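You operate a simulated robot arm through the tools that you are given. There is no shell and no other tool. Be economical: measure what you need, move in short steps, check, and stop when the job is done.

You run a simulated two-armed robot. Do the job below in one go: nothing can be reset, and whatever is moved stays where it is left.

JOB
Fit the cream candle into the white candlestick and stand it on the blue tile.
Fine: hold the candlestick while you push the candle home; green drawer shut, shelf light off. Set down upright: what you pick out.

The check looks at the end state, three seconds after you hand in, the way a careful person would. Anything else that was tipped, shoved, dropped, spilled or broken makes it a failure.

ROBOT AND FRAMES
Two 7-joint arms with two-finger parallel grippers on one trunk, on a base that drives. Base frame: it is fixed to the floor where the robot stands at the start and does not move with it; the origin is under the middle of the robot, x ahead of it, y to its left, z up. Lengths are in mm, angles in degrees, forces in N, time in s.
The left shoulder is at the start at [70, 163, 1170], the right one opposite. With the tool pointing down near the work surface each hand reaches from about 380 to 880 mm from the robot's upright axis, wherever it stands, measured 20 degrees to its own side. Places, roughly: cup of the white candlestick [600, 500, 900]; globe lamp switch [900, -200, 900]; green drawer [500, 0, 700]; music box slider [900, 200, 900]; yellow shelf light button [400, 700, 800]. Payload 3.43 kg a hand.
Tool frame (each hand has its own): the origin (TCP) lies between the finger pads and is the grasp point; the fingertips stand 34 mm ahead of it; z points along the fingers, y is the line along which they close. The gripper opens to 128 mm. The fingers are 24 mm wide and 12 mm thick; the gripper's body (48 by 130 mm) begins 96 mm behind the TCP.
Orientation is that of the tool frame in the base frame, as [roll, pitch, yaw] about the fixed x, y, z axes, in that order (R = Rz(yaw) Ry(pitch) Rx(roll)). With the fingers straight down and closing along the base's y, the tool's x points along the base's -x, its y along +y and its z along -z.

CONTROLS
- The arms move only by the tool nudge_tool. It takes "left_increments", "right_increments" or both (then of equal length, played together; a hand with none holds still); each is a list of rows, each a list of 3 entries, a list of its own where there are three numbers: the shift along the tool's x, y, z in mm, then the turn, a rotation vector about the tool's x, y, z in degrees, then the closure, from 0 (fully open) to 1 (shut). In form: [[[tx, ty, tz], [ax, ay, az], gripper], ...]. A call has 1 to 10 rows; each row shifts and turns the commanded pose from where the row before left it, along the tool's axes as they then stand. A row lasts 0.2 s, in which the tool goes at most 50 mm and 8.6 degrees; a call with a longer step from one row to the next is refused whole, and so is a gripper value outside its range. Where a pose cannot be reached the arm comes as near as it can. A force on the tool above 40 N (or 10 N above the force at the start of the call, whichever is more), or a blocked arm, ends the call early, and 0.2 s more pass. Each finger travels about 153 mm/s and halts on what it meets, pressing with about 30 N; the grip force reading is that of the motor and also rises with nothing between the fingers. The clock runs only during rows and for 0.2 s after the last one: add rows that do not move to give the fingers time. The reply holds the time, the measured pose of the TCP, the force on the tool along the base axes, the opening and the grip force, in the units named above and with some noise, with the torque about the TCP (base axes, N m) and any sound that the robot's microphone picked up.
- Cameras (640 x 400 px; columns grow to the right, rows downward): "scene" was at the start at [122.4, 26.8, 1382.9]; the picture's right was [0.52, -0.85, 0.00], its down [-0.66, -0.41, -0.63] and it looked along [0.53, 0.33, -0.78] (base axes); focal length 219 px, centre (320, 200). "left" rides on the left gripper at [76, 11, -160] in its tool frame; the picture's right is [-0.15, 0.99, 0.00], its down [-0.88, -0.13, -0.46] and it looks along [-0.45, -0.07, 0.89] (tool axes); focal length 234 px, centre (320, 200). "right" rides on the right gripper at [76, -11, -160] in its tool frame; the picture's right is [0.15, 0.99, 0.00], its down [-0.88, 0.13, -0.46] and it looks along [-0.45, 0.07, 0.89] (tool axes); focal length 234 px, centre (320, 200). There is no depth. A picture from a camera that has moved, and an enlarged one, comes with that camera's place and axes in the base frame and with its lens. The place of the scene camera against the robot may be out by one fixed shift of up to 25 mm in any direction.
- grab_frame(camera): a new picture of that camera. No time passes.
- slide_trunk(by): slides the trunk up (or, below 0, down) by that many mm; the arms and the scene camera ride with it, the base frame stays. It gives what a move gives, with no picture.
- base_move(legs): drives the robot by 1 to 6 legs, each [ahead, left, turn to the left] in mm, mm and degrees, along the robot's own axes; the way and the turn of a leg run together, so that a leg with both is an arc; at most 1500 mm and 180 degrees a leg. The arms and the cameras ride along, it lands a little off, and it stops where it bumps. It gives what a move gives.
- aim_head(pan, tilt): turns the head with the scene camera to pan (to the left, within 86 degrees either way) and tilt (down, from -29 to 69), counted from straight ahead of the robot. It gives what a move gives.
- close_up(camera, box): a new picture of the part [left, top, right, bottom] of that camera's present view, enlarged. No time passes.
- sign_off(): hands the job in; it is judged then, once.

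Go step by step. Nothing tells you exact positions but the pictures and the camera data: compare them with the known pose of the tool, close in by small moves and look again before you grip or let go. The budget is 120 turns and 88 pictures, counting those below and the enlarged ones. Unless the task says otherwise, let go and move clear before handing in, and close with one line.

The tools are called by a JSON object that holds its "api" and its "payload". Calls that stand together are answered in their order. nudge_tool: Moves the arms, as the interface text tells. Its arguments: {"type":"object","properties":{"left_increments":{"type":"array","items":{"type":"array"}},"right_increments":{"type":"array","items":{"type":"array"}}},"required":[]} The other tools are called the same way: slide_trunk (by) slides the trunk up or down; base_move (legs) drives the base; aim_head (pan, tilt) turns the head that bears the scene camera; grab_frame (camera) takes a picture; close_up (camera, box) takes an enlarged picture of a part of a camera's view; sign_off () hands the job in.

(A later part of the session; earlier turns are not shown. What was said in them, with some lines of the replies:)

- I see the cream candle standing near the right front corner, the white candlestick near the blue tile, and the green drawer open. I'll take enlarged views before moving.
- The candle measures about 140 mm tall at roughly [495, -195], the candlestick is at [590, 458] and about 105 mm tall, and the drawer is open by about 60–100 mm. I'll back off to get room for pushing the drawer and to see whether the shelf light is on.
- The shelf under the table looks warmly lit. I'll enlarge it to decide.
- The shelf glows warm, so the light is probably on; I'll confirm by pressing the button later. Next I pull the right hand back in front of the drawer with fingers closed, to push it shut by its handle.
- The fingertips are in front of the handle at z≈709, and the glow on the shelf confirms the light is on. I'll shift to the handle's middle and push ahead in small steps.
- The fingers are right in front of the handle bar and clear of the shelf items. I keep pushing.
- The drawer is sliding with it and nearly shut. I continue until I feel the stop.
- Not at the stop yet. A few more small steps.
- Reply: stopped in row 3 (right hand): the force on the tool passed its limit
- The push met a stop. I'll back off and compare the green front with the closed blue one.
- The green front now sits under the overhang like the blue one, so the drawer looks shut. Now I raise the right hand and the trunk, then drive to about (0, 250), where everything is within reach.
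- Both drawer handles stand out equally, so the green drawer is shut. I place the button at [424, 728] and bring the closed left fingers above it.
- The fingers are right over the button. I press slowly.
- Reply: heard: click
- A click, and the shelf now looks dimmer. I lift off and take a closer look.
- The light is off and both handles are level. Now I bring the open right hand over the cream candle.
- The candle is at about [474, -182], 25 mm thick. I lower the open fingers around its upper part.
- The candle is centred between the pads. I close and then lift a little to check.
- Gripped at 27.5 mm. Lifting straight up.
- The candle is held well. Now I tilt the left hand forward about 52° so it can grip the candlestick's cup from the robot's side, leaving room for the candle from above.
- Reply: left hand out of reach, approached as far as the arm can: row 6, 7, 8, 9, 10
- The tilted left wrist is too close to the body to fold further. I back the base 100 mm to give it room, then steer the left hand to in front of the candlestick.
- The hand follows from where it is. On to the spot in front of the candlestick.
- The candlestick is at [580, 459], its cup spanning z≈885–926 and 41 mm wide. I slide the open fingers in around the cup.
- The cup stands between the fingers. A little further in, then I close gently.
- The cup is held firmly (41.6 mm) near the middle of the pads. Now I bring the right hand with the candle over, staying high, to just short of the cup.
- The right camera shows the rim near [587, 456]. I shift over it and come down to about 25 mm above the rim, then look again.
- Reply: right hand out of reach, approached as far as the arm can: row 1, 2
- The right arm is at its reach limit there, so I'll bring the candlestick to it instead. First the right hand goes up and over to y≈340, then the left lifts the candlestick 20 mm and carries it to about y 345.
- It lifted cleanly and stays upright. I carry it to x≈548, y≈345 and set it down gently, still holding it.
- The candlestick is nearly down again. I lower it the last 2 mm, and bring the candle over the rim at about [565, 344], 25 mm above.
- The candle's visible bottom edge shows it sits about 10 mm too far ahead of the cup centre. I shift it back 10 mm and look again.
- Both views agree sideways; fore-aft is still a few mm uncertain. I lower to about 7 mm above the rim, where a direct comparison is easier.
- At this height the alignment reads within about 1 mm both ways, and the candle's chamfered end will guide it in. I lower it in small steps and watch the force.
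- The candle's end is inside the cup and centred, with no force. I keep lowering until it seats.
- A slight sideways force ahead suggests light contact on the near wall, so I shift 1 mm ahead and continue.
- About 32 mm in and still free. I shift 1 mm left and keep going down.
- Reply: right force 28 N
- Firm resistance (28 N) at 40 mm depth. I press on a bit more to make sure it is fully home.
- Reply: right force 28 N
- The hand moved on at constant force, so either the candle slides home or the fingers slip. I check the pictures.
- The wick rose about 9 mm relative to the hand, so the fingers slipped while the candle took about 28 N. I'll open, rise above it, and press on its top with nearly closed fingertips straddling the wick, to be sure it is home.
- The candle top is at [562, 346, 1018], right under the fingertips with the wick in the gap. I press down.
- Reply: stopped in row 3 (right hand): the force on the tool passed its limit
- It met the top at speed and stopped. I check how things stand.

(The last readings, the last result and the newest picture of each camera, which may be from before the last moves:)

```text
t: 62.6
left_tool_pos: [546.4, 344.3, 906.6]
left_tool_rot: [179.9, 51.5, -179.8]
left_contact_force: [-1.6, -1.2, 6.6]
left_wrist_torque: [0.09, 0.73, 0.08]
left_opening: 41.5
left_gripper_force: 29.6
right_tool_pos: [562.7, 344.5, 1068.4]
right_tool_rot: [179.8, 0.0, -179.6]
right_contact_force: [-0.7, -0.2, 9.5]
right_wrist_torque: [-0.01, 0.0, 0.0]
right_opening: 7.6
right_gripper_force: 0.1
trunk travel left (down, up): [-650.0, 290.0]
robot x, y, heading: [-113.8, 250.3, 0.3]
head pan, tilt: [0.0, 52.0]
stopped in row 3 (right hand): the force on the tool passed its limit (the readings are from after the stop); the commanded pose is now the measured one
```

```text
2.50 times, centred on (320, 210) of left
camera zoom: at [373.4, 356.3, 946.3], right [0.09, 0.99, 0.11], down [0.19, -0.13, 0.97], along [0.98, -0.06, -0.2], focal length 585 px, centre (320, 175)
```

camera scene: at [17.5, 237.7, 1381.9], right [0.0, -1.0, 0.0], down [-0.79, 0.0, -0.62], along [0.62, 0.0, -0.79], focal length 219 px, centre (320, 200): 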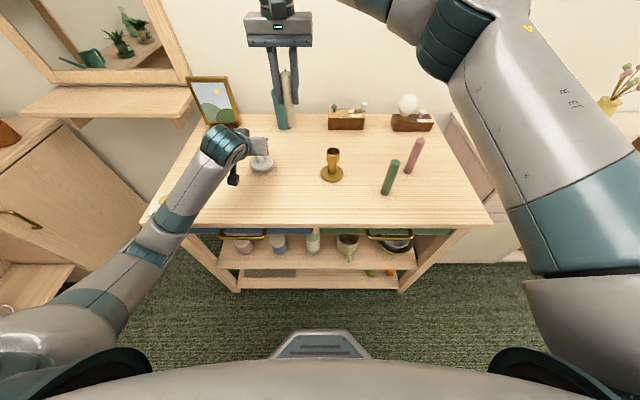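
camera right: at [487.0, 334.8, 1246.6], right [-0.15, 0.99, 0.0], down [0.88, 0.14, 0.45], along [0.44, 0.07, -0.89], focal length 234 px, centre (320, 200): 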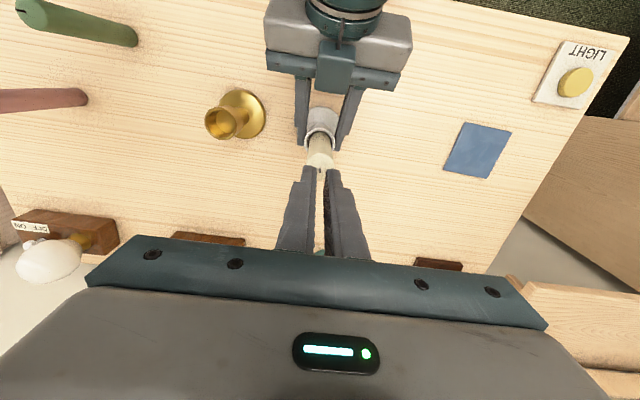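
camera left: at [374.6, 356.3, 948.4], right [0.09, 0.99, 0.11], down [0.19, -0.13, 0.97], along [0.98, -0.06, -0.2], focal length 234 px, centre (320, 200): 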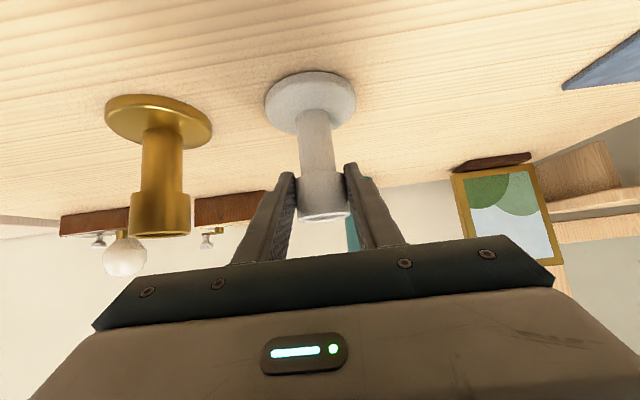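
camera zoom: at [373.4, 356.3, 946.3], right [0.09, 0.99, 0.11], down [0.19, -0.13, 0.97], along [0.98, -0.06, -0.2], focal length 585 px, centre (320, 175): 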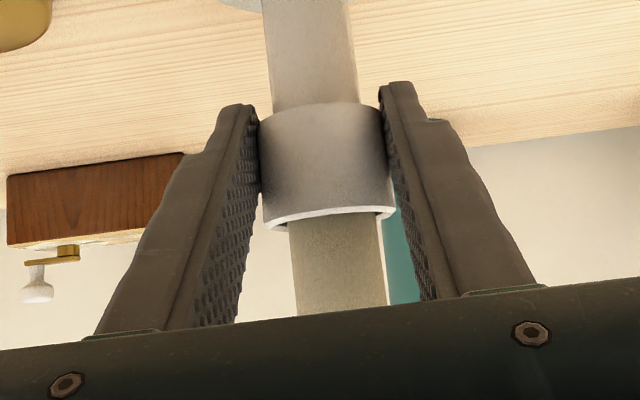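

{"api": "close_up", "payload": {"camera": "scene", "box": [240, 60, 320, 160]}}

{"api": "nudge_tool", "payload": {"right_increments": [[[0, 0, 0], [0, 0, 0], 0.94]]}}

```text
4.00 times, centred on (280, 110) of scene
camera zoom: at [15.3, 237.1, 1382.2], right [0.0, -1.0, 0.0], down [-0.79, 0.0, -0.62], along [0.62, 0.0, -0.79], focal length 875 px, centre (480, 560)
```

zoom: 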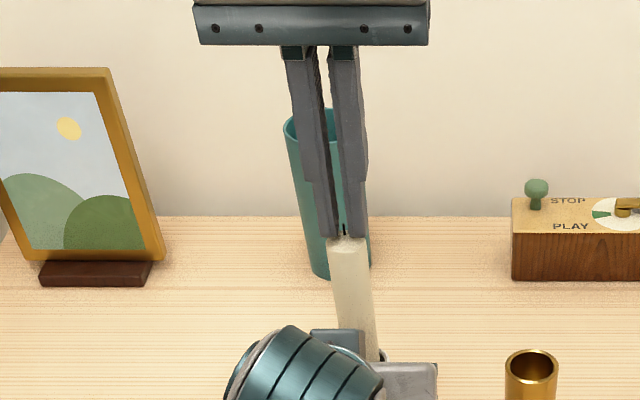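

```text
t: 63.0
left_tool_pos: [545.7, 345.4, 905.4]
left_tool_rot: [179.9, 51.5, -179.9]
left_contact_force: [0.3, -0.5, 5.7]
left_wrist_torque: [0.02, 0.31, 0.03]
left_opening: 41.4
left_gripper_force: 29.9
right_tool_pos: [563.8, 345.9, 1067.8]
right_tool_rot: [179.8, -0.2, -179.6]
right_contact_force: [-0.4, -0.2, 12.0]
right_wrist_torque: [-0.05, 0.02, 0.03]
right_opening: 7.6
right_gripper_force: 0.1
trunk travel left (down, up): [-650.0, 290.0]
robot x, y, heading: [-118.4, 251.4, 0.2]
head pan, tilt: [0.0, 52.0]
```

The fingertips are resting on the candle's top (12 N). Now slow 1 mm presses.

{"api": "nudge_tool", "payload": {"right_increments": [[[0, 0, 0.7], [0, 0, 0], 0.94], [[0, 0, 0.7], [0, 0, 0], 0.94], [[0, 0, 0.7], [0, 0, 0], 0.94], [[0, 0, 0.7], [0, 0, 0], 0.94], [[0, 0, 0.7], [0, 0, 0], 0.94], [[0, 0, 0.7], [0, 0, 0], 0.94], [[0, 0, 0.7], [0, 0, 0], 0.94], [[0, 0, 0.7], [0, 0, 0], 0.94]]}}

```text
t: 64.0
left_tool_pos: [546.9, 345.4, 905.7]
left_tool_rot: [179.9, 51.6, -179.8]
left_contact_force: [-3.6, -1.2, 7.8]
left_wrist_torque: [0.14, 0.43, -0.04]
left_opening: 41.4
left_gripper_force: 29.9
right_tool_pos: [563.8, 346.0, 1068.0]
right_tool_rot: [179.6, 0.1, -179.5]
right_contact_force: [-0.9, -0.1, 8.4]
right_wrist_torque: [-0.02, 0.0, 0.01]
right_opening: 7.9
right_gripper_force: 0.0
trunk travel left (down, up): [-650.0, 290.0]
robot x, y, heading: [-116.6, 249.2, 0.0]
head pan, tilt: [0.0, 52.0]
stopped in row 5 (right hand): the force on the tool passed its limit (the readings are from after the stop); the commanded pose is now the measured one
```

It took over 40 N without moving, so the candle is home. The right hand rises and withdraws to its side.

{"api": "nudge_tool", "payload": {"right_increments": [[[0, 0, -30], [0, 0, 0], 0.94], [[0, 0, -45], [0, 0, 0], 0.94], [[0, 0, -45], [0, 0, 0], 0.8], [[5, -45, 0], [0, 0, 0], 0.8], [[5, -45, 0], [0, 0, 0], 0.8], [[5, -45, 0], [0, 0, 0], 0.8], [[5, -45, 0], [0, 0, 0], 0.8], [[5, -45, 0], [0, 0, 0], 0.8], [[5, -45, 0], [0, 0, 0], 0.8], [[5, -45, 0], [0, 0, 0], 0.8]]}}

{"api": "nudge_tool", "payload": {"left_increments": [[[0, 0, 0], [0, 0, 0], 1], [[-8, 0, -6.3], [0, 0, 0], 1], [[-12, 0, -9.4], [0, 0, 0], 1], [[0, 0, 0], [0, 0, 0], 1]]}}

{"api": "grab_frame", "payload": {"camera": "left"}}

{"api": "grab_frame", "payload": {"camera": "scene"}}

```text
t: 66.2
left_tool_pos: [545.8, 344.6, 905.9]
left_tool_rot: [179.8, 51.5, -179.8]
left_contact_force: [-1.3, 6.0, 17.8]
left_wrist_torque: [0.11, -0.55, 0.35]
left_opening: 41.5
left_gripper_force: 29.8
right_tool_pos: [530.1, 29.3, 1185.4]
right_tool_rot: [179.6, 0.1, -179.5]
right_contact_force: [0.8, 0.8, -0.4]
right_wrist_torque: [0.01, -0.03, 0.05]
right_opening: 25.6
right_gripper_force: 0.0
trunk travel left (down, up): [-650.0, 290.0]
robot x, y, heading: [-118.8, 253.5, 0.4]
head pan, tilt: [0.0, 52.0]
```

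```text
t: 67.2
left_tool_pos: [548.0, 345.5, 928.5]
left_tool_rot: [179.9, 51.3, -179.9]
left_contact_force: [-0.5, -0.1, -1.5]
left_wrist_torque: [-0.01, 0.03, 0.01]
left_opening: 41.6
left_gripper_force: 29.9
right_tool_pos: [533.0, 30.1, 1184.1]
right_tool_rot: [179.7, -0.2, -179.6]
right_contact_force: [0.5, 0.4, 0.3]
right_wrist_torque: [-0.01, 0.02, 0.03]
right_opening: 25.6
right_gripper_force: 0.1
trunk travel left (down, up): [-650.0, 290.0]
robot x, y, heading: [-111.1, 248.9, 0.2]
head pan, tilt: [0.0, 52.0]
```

```text
20 pictures are left
camera left: at [375.9, 356.6, 969.7], right [0.09, 0.99, 0.12], down [0.2, -0.13, 0.97], along [0.98, -0.06, -0.21], focal length 234 px, centre (320, 200)
```

left: 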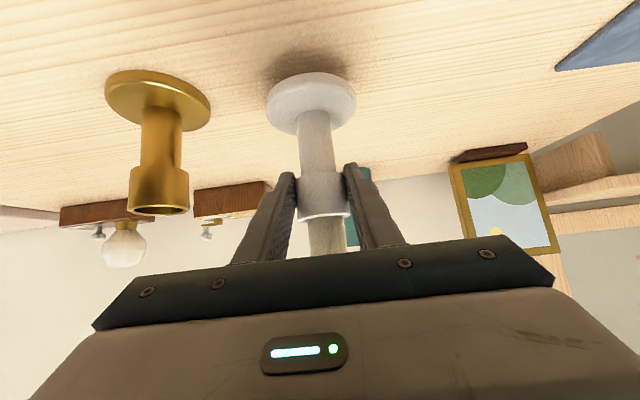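

```text
19 pictures are left
camera scene: at [18.3, 237.3, 1381.8], right [0.0, -1.0, 0.0], down [-0.79, 0.0, -0.61], along [0.61, 0.0, -0.79], focal length 219 px, centre (320, 200)
```

scene: 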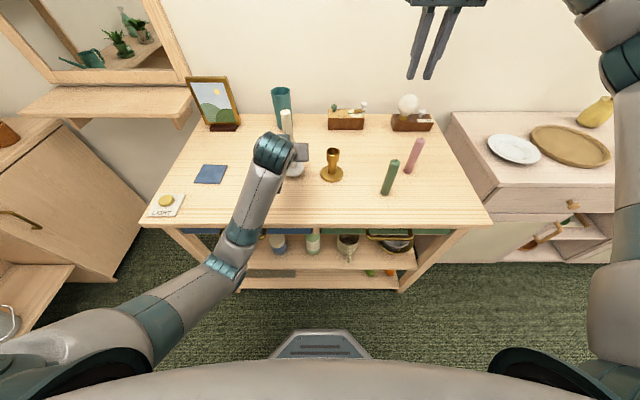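

Both lifted together, upright. I carry them left toward the tile centre, about [554, 634].

{"api": "nudge_tool", "payload": {"left_increments": [[[0, 41, 0], [0, 0, 0], 1], [[0, 41, 0], [0, 0, 0], 1], [[0, 41, 0], [0, 0, 0], 1], [[0, 41, 0], [0, 0, 0], 1], [[0, 41, 0], [0, 0, 0], 1], [[2, 41, -3], [0, 0, 0], 1], [[3, 41, -4], [0, 0, 0], 1], [[0, 0, 0], [0, 0, 0], 1]]}}

{"api": "grab_frame", "payload": {"camera": "left"}}

{"api": "close_up", "payload": {"camera": "scene", "box": [140, 80, 300, 230]}}

```text
t: 69.0
left_tool_pos: [540.7, 633.1, 929.3]
left_tool_rot: [179.9, 51.2, -179.9]
left_contact_force: [-1.0, -1.0, -2.0]
left_wrist_torque: [0.03, -0.01, 0.01]
left_opening: 41.6
left_gripper_force: 30.1
right_tool_pos: [533.4, 30.3, 1183.7]
right_tool_rot: [179.6, -0.1, -179.5]
right_contact_force: [0.3, -0.4, -0.9]
right_wrist_torque: [0.0, 0.05, -0.01]
right_opening: 25.5
right_gripper_force: 0.1
trunk travel left (down, up): [-650.0, 290.0]
robot x, y, heading: [-116.6, 252.6, 0.1]
head pan, tilt: [0.0, 52.0]
```

```text
18 pictures are left
camera left: at [366.6, 644.6, 970.1], right [0.09, 0.99, 0.12], down [0.2, -0.13, 0.97], along [0.98, -0.06, -0.2], focal length 234 px, centre (320, 200)
```

left: 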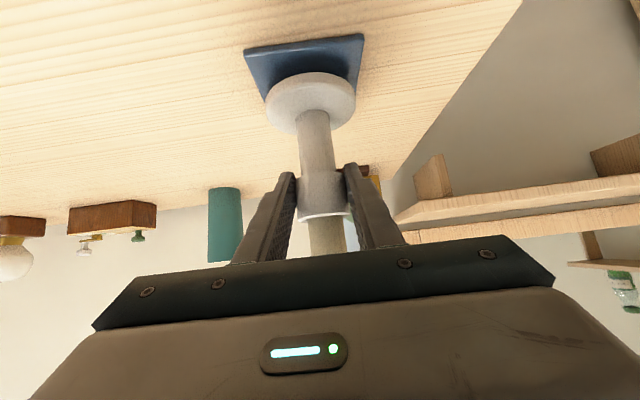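

```text
2.67 times, centred on (220, 155) of scene
camera zoom: at [18.3, 236.4, 1381.8], right [0.0, -1.0, 0.0], down [-0.79, 0.0, -0.62], along [0.62, 0.0, -0.79], focal length 583 px, centre (587, 320)
```

zoom: 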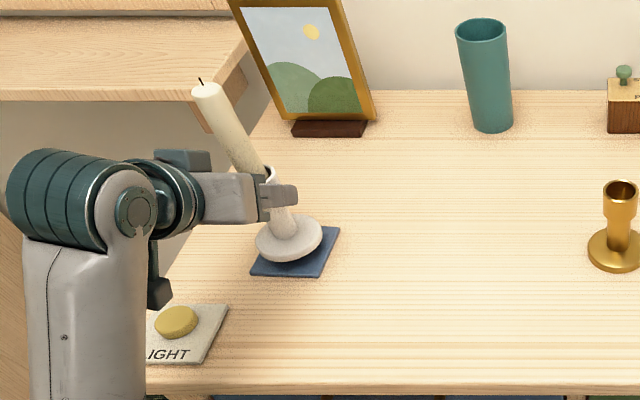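

Projected straight down, the base lands on the tile's centre. I lower it slowly until it touches.

{"api": "nudge_tool", "payload": {"left_increments": [[[4.7, 0, 3.7], [0, 0, 0], 1], [[4.7, 0, 3.7], [0, 0, 0], 1], [[2.3, 0, 1.9], [0, 0, 0], 1], [[1.6, 0, 1.2], [0, 0, 0], 1], [[0.8, 0, 0.6], [0, 0, 0], 1], [[0, 0, 0], [0, 0, 0], 1]]}}

{"api": "close_up", "payload": {"camera": "left", "box": [220, 10, 420, 150]}}

```text
t: 70.5
left_tool_pos: [538.4, 633.0, 913.2]
left_tool_rot: [179.9, 51.4, -179.8]
left_contact_force: [0.9, 1.5, 2.0]
left_wrist_torque: [0.03, -0.13, 0.03]
left_opening: 41.6
left_gripper_force: 29.7
right_tool_pos: [532.6, 30.6, 1185.2]
right_tool_rot: [179.6, 0.0, -179.6]
right_contact_force: [0.1, -0.6, 0.6]
right_wrist_torque: [-0.01, 0.03, 0.03]
right_opening: 25.7
right_gripper_force: 0.2
trunk travel left (down, up): [-650.0, 290.0]
robot x, y, heading: [-113.9, 252.6, 0.3]
head pan, tilt: [0.0, 52.0]
```

```text
2.86 times, centred on (320, 80) of left
camera zoom: at [365.6, 643.7, 953.3], right [0.09, 0.99, 0.12], down [0.19, -0.13, 0.97], along [0.98, -0.06, -0.2], focal length 669 px, centre (320, 543)
```

zoom: 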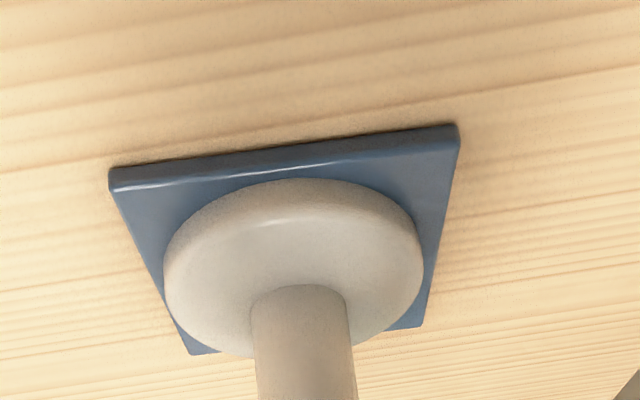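

It's touching (force flipped sign), within the tile but about 2–3 mm toward the far edge. I lift slightly, shift back 3 mm and set it down again.

{"api": "nudge_tool", "payload": {"left_increments": [[[-3.1, 0, -2.5], [0, 0, 0], 1], [[1.9, 0, -2.3], [0, 0, 0], 1], [[0, 0, 0], [0, 0, 0], 1], [[1.6, 0, 1.3], [0, 0, 0], 1], [[1.1, 0, 0.9], [0, 0, 0], 1], [[0.7, 0, 0.5], [0, 0, 0], 1], [[0, 0, 0], [0, 0, 0], 1]]}}

{"api": "close_up", "payload": {"camera": "left", "box": [220, 10, 420, 150]}}

{"api": "close_up", "payload": {"camera": "scene", "box": [160, 80, 280, 190]}}

```text
t: 72.0
left_tool_pos: [535.7, 632.6, 912.6]
left_tool_rot: [179.9, 51.4, -179.9]
left_contact_force: [1.3, -0.6, 4.5]
left_wrist_torque: [0.02, -0.14, -0.01]
left_opening: 42.0
left_gripper_force: 29.9
right_tool_pos: [531.5, 30.3, 1184.7]
right_tool_rot: [179.7, -0.2, -179.5]
right_contact_force: [-0.2, 0.2, 0.4]
right_wrist_torque: [-0.03, 0.0, -0.02]
right_opening: 25.3
right_gripper_force: 0.1
trunk travel left (down, up): [-650.0, 290.0]
robot x, y, heading: [-110.7, 246.1, 0.2]
head pan, tilt: [0.0, 52.0]
```

```text
2.86 times, centred on (320, 80) of left
camera zoom: at [362.6, 643.4, 953.1], right [0.09, 0.99, 0.12], down [0.19, -0.13, 0.97], along [0.98, -0.06, -0.2], focal length 669 px, centre (320, 543)
```

zoom: 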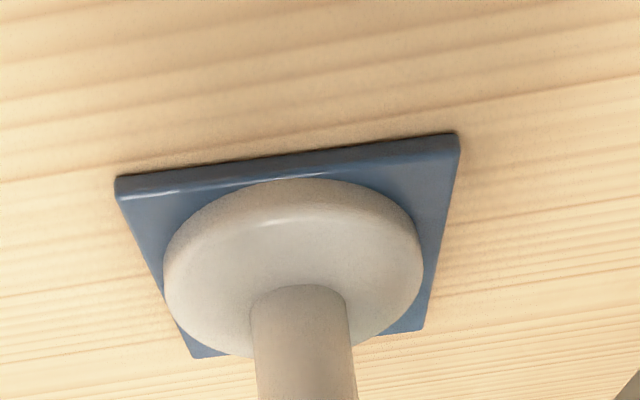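

```text
3.64 times, centred on (220, 135) of scene
camera zoom: at [17.2, 237.0, 1382.0], right [0.0, -1.0, 0.0], down [-0.79, 0.0, -0.62], along [0.62, 0.0, -0.79], focal length 795 px, centre (684, 436)
```

zoom: 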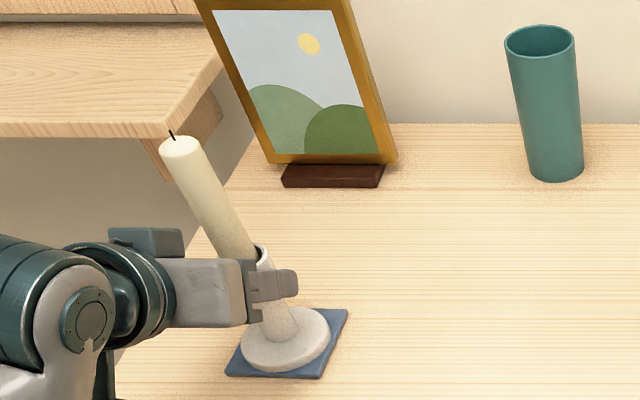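

Well centred and standing flat. I open slowly and withdraw straight back along the fingers.

{"api": "nudge_tool", "payload": {"left_increments": [[[0, 0, 0], [0, 0, 0], 0.63], [[0, 0, 0], [0, 0, 0], 0.55], [[0, 0, 0], [0, 0, 0], 0.35], [[0, 0, 0], [0, 0, 0], 0.2], [[0, 0, 0], [0, 0, 0], 0.2], [[0, 0, -15], [0, 0, 0], 0.2], [[0, 0, -30], [0, 0, 0], 0.2], [[0, 0, -40], [0, 0, 0], 0.2], [[0, 0, -40], [0, 0, 0], 0.2]]}}

{"api": "grab_frame", "payload": {"camera": "left"}}

{"api": "grab_frame", "payload": {"camera": "scene"}}

```text
t: 74.0
left_tool_pos: [437.0, 632.4, 989.1]
left_tool_rot: [179.8, 51.3, -179.8]
left_contact_force: [-0.3, 0.0, -0.6]
left_wrist_torque: [0.01, -0.04, -0.02]
left_opening: 102.2
left_gripper_force: 0.0
right_tool_pos: [531.4, 30.2, 1185.1]
right_tool_rot: [179.7, 0.0, -179.6]
right_contact_force: [-0.5, -1.0, 0.8]
right_wrist_torque: [-0.01, -0.01, 0.0]
right_opening: 25.5
right_gripper_force: 0.1
trunk travel left (down, up): [-650.0, 290.0]
robot x, y, heading: [-116.5, 251.6, -0.1]
head pan, tilt: [0.0, 52.0]
```

```text
13 pictures are left
camera left: at [264.0, 643.6, 1031.0], right [0.09, 0.99, 0.12], down [0.2, -0.13, 0.97], along [0.98, -0.06, -0.2], focal length 234 px, centre (320, 200)
```

left: 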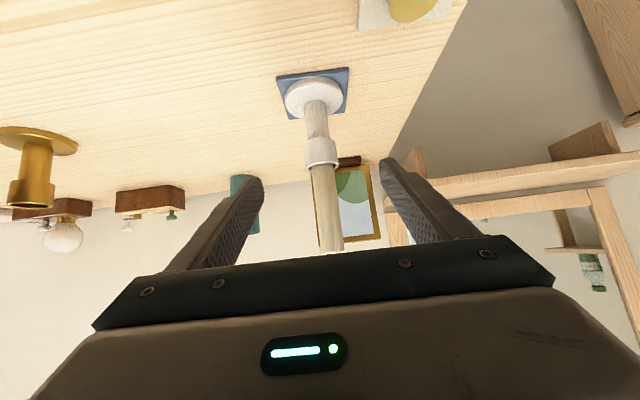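

```text
12 pictures are left
camera scene: at [16.6, 237.4, 1382.0], right [0.0, -1.0, 0.0], down [-0.79, 0.0, -0.62], along [0.62, 0.0, -0.79], focal length 219 px, centre (320, 200)
```

scene: 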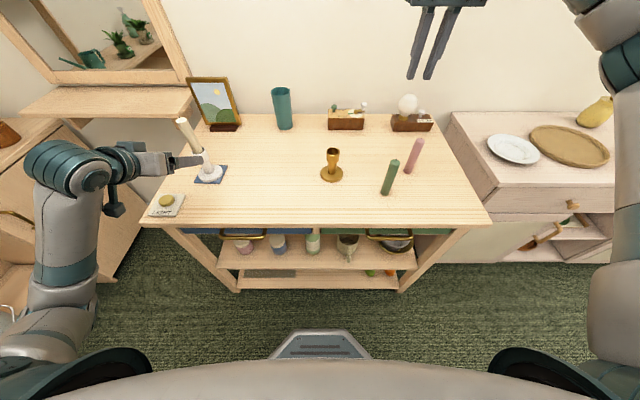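

The candle stands in the candlestick on the tile. I back the base off clear and do a last check of the tile, drawer and shelf.

{"api": "base_move", "payload": {"legs": [[-150, 0, 0]]}}

{"api": "close_up", "payload": {"camera": "scene", "box": [140, 60, 460, 260]}}

{"api": "close_up", "payload": {"camera": "scene", "box": [160, 80, 260, 180]}}

```text
t: 75.4
left_tool_pos: [289.3, 631.5, 988.7]
left_tool_rot: [179.9, 51.4, -179.9]
left_contact_force: [-0.6, -0.1, -0.2]
left_wrist_torque: [-0.02, 0.02, -0.01]
left_opening: 102.4
left_gripper_force: 0.1
right_tool_pos: [382.9, 29.6, 1183.8]
right_tool_rot: [179.7, 0.0, -179.6]
right_contact_force: [0.3, 0.4, -0.2]
right_wrist_torque: [-0.01, 0.01, -0.01]
right_opening: 25.8
right_gripper_force: 0.0
trunk travel left (down, up): [-650.0, 290.0]
robot x, y, heading: [-266.4, 249.1, 0.0]
head pan, tilt: [0.0, 52.0]
```

```text
2.00 times, centred on (300, 160) of scene
camera zoom: at [-131.2, 236.7, 1381.8], right [0.0, -1.0, 0.0], down [-0.79, 0.0, -0.62], along [0.62, 0.0, -0.79], focal length 437 px, centre (360, 280)
```

zoom: 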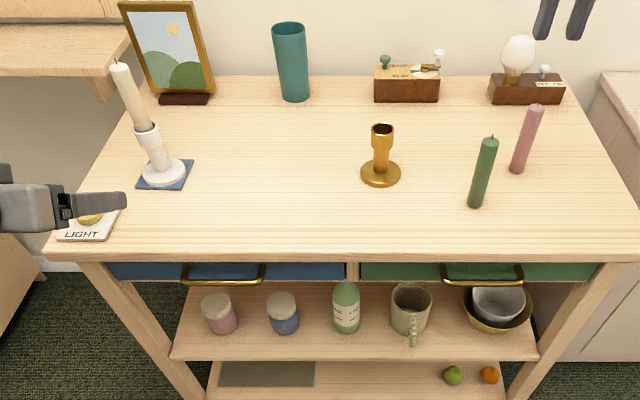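

```text
4.00 times, centred on (210, 130) of scene
camera zoom: at [-131.2, 236.7, 1381.8], right [0.0, -1.0, 0.0], down [-0.79, 0.0, -0.62], along [0.62, 0.0, -0.79], focal length 875 px, centre (760, 480)
```

zoom: 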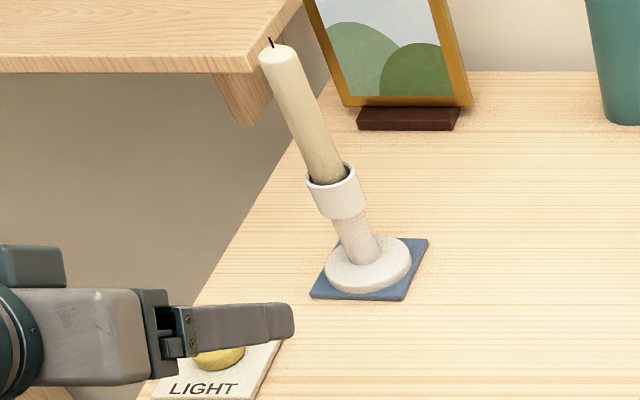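

The candle stands upright in the white candlestick on the blue tile, both drawer fronts are flush, the shelf is dark, and nothing else has moved. I'm handing in.

{"api": "sign_off", "payload": {}}

```text
The job is handed in.
```

The cream candle is seated in the white candlestick and standing on the blue tile; the green drawer is shut and the shelf light is off.
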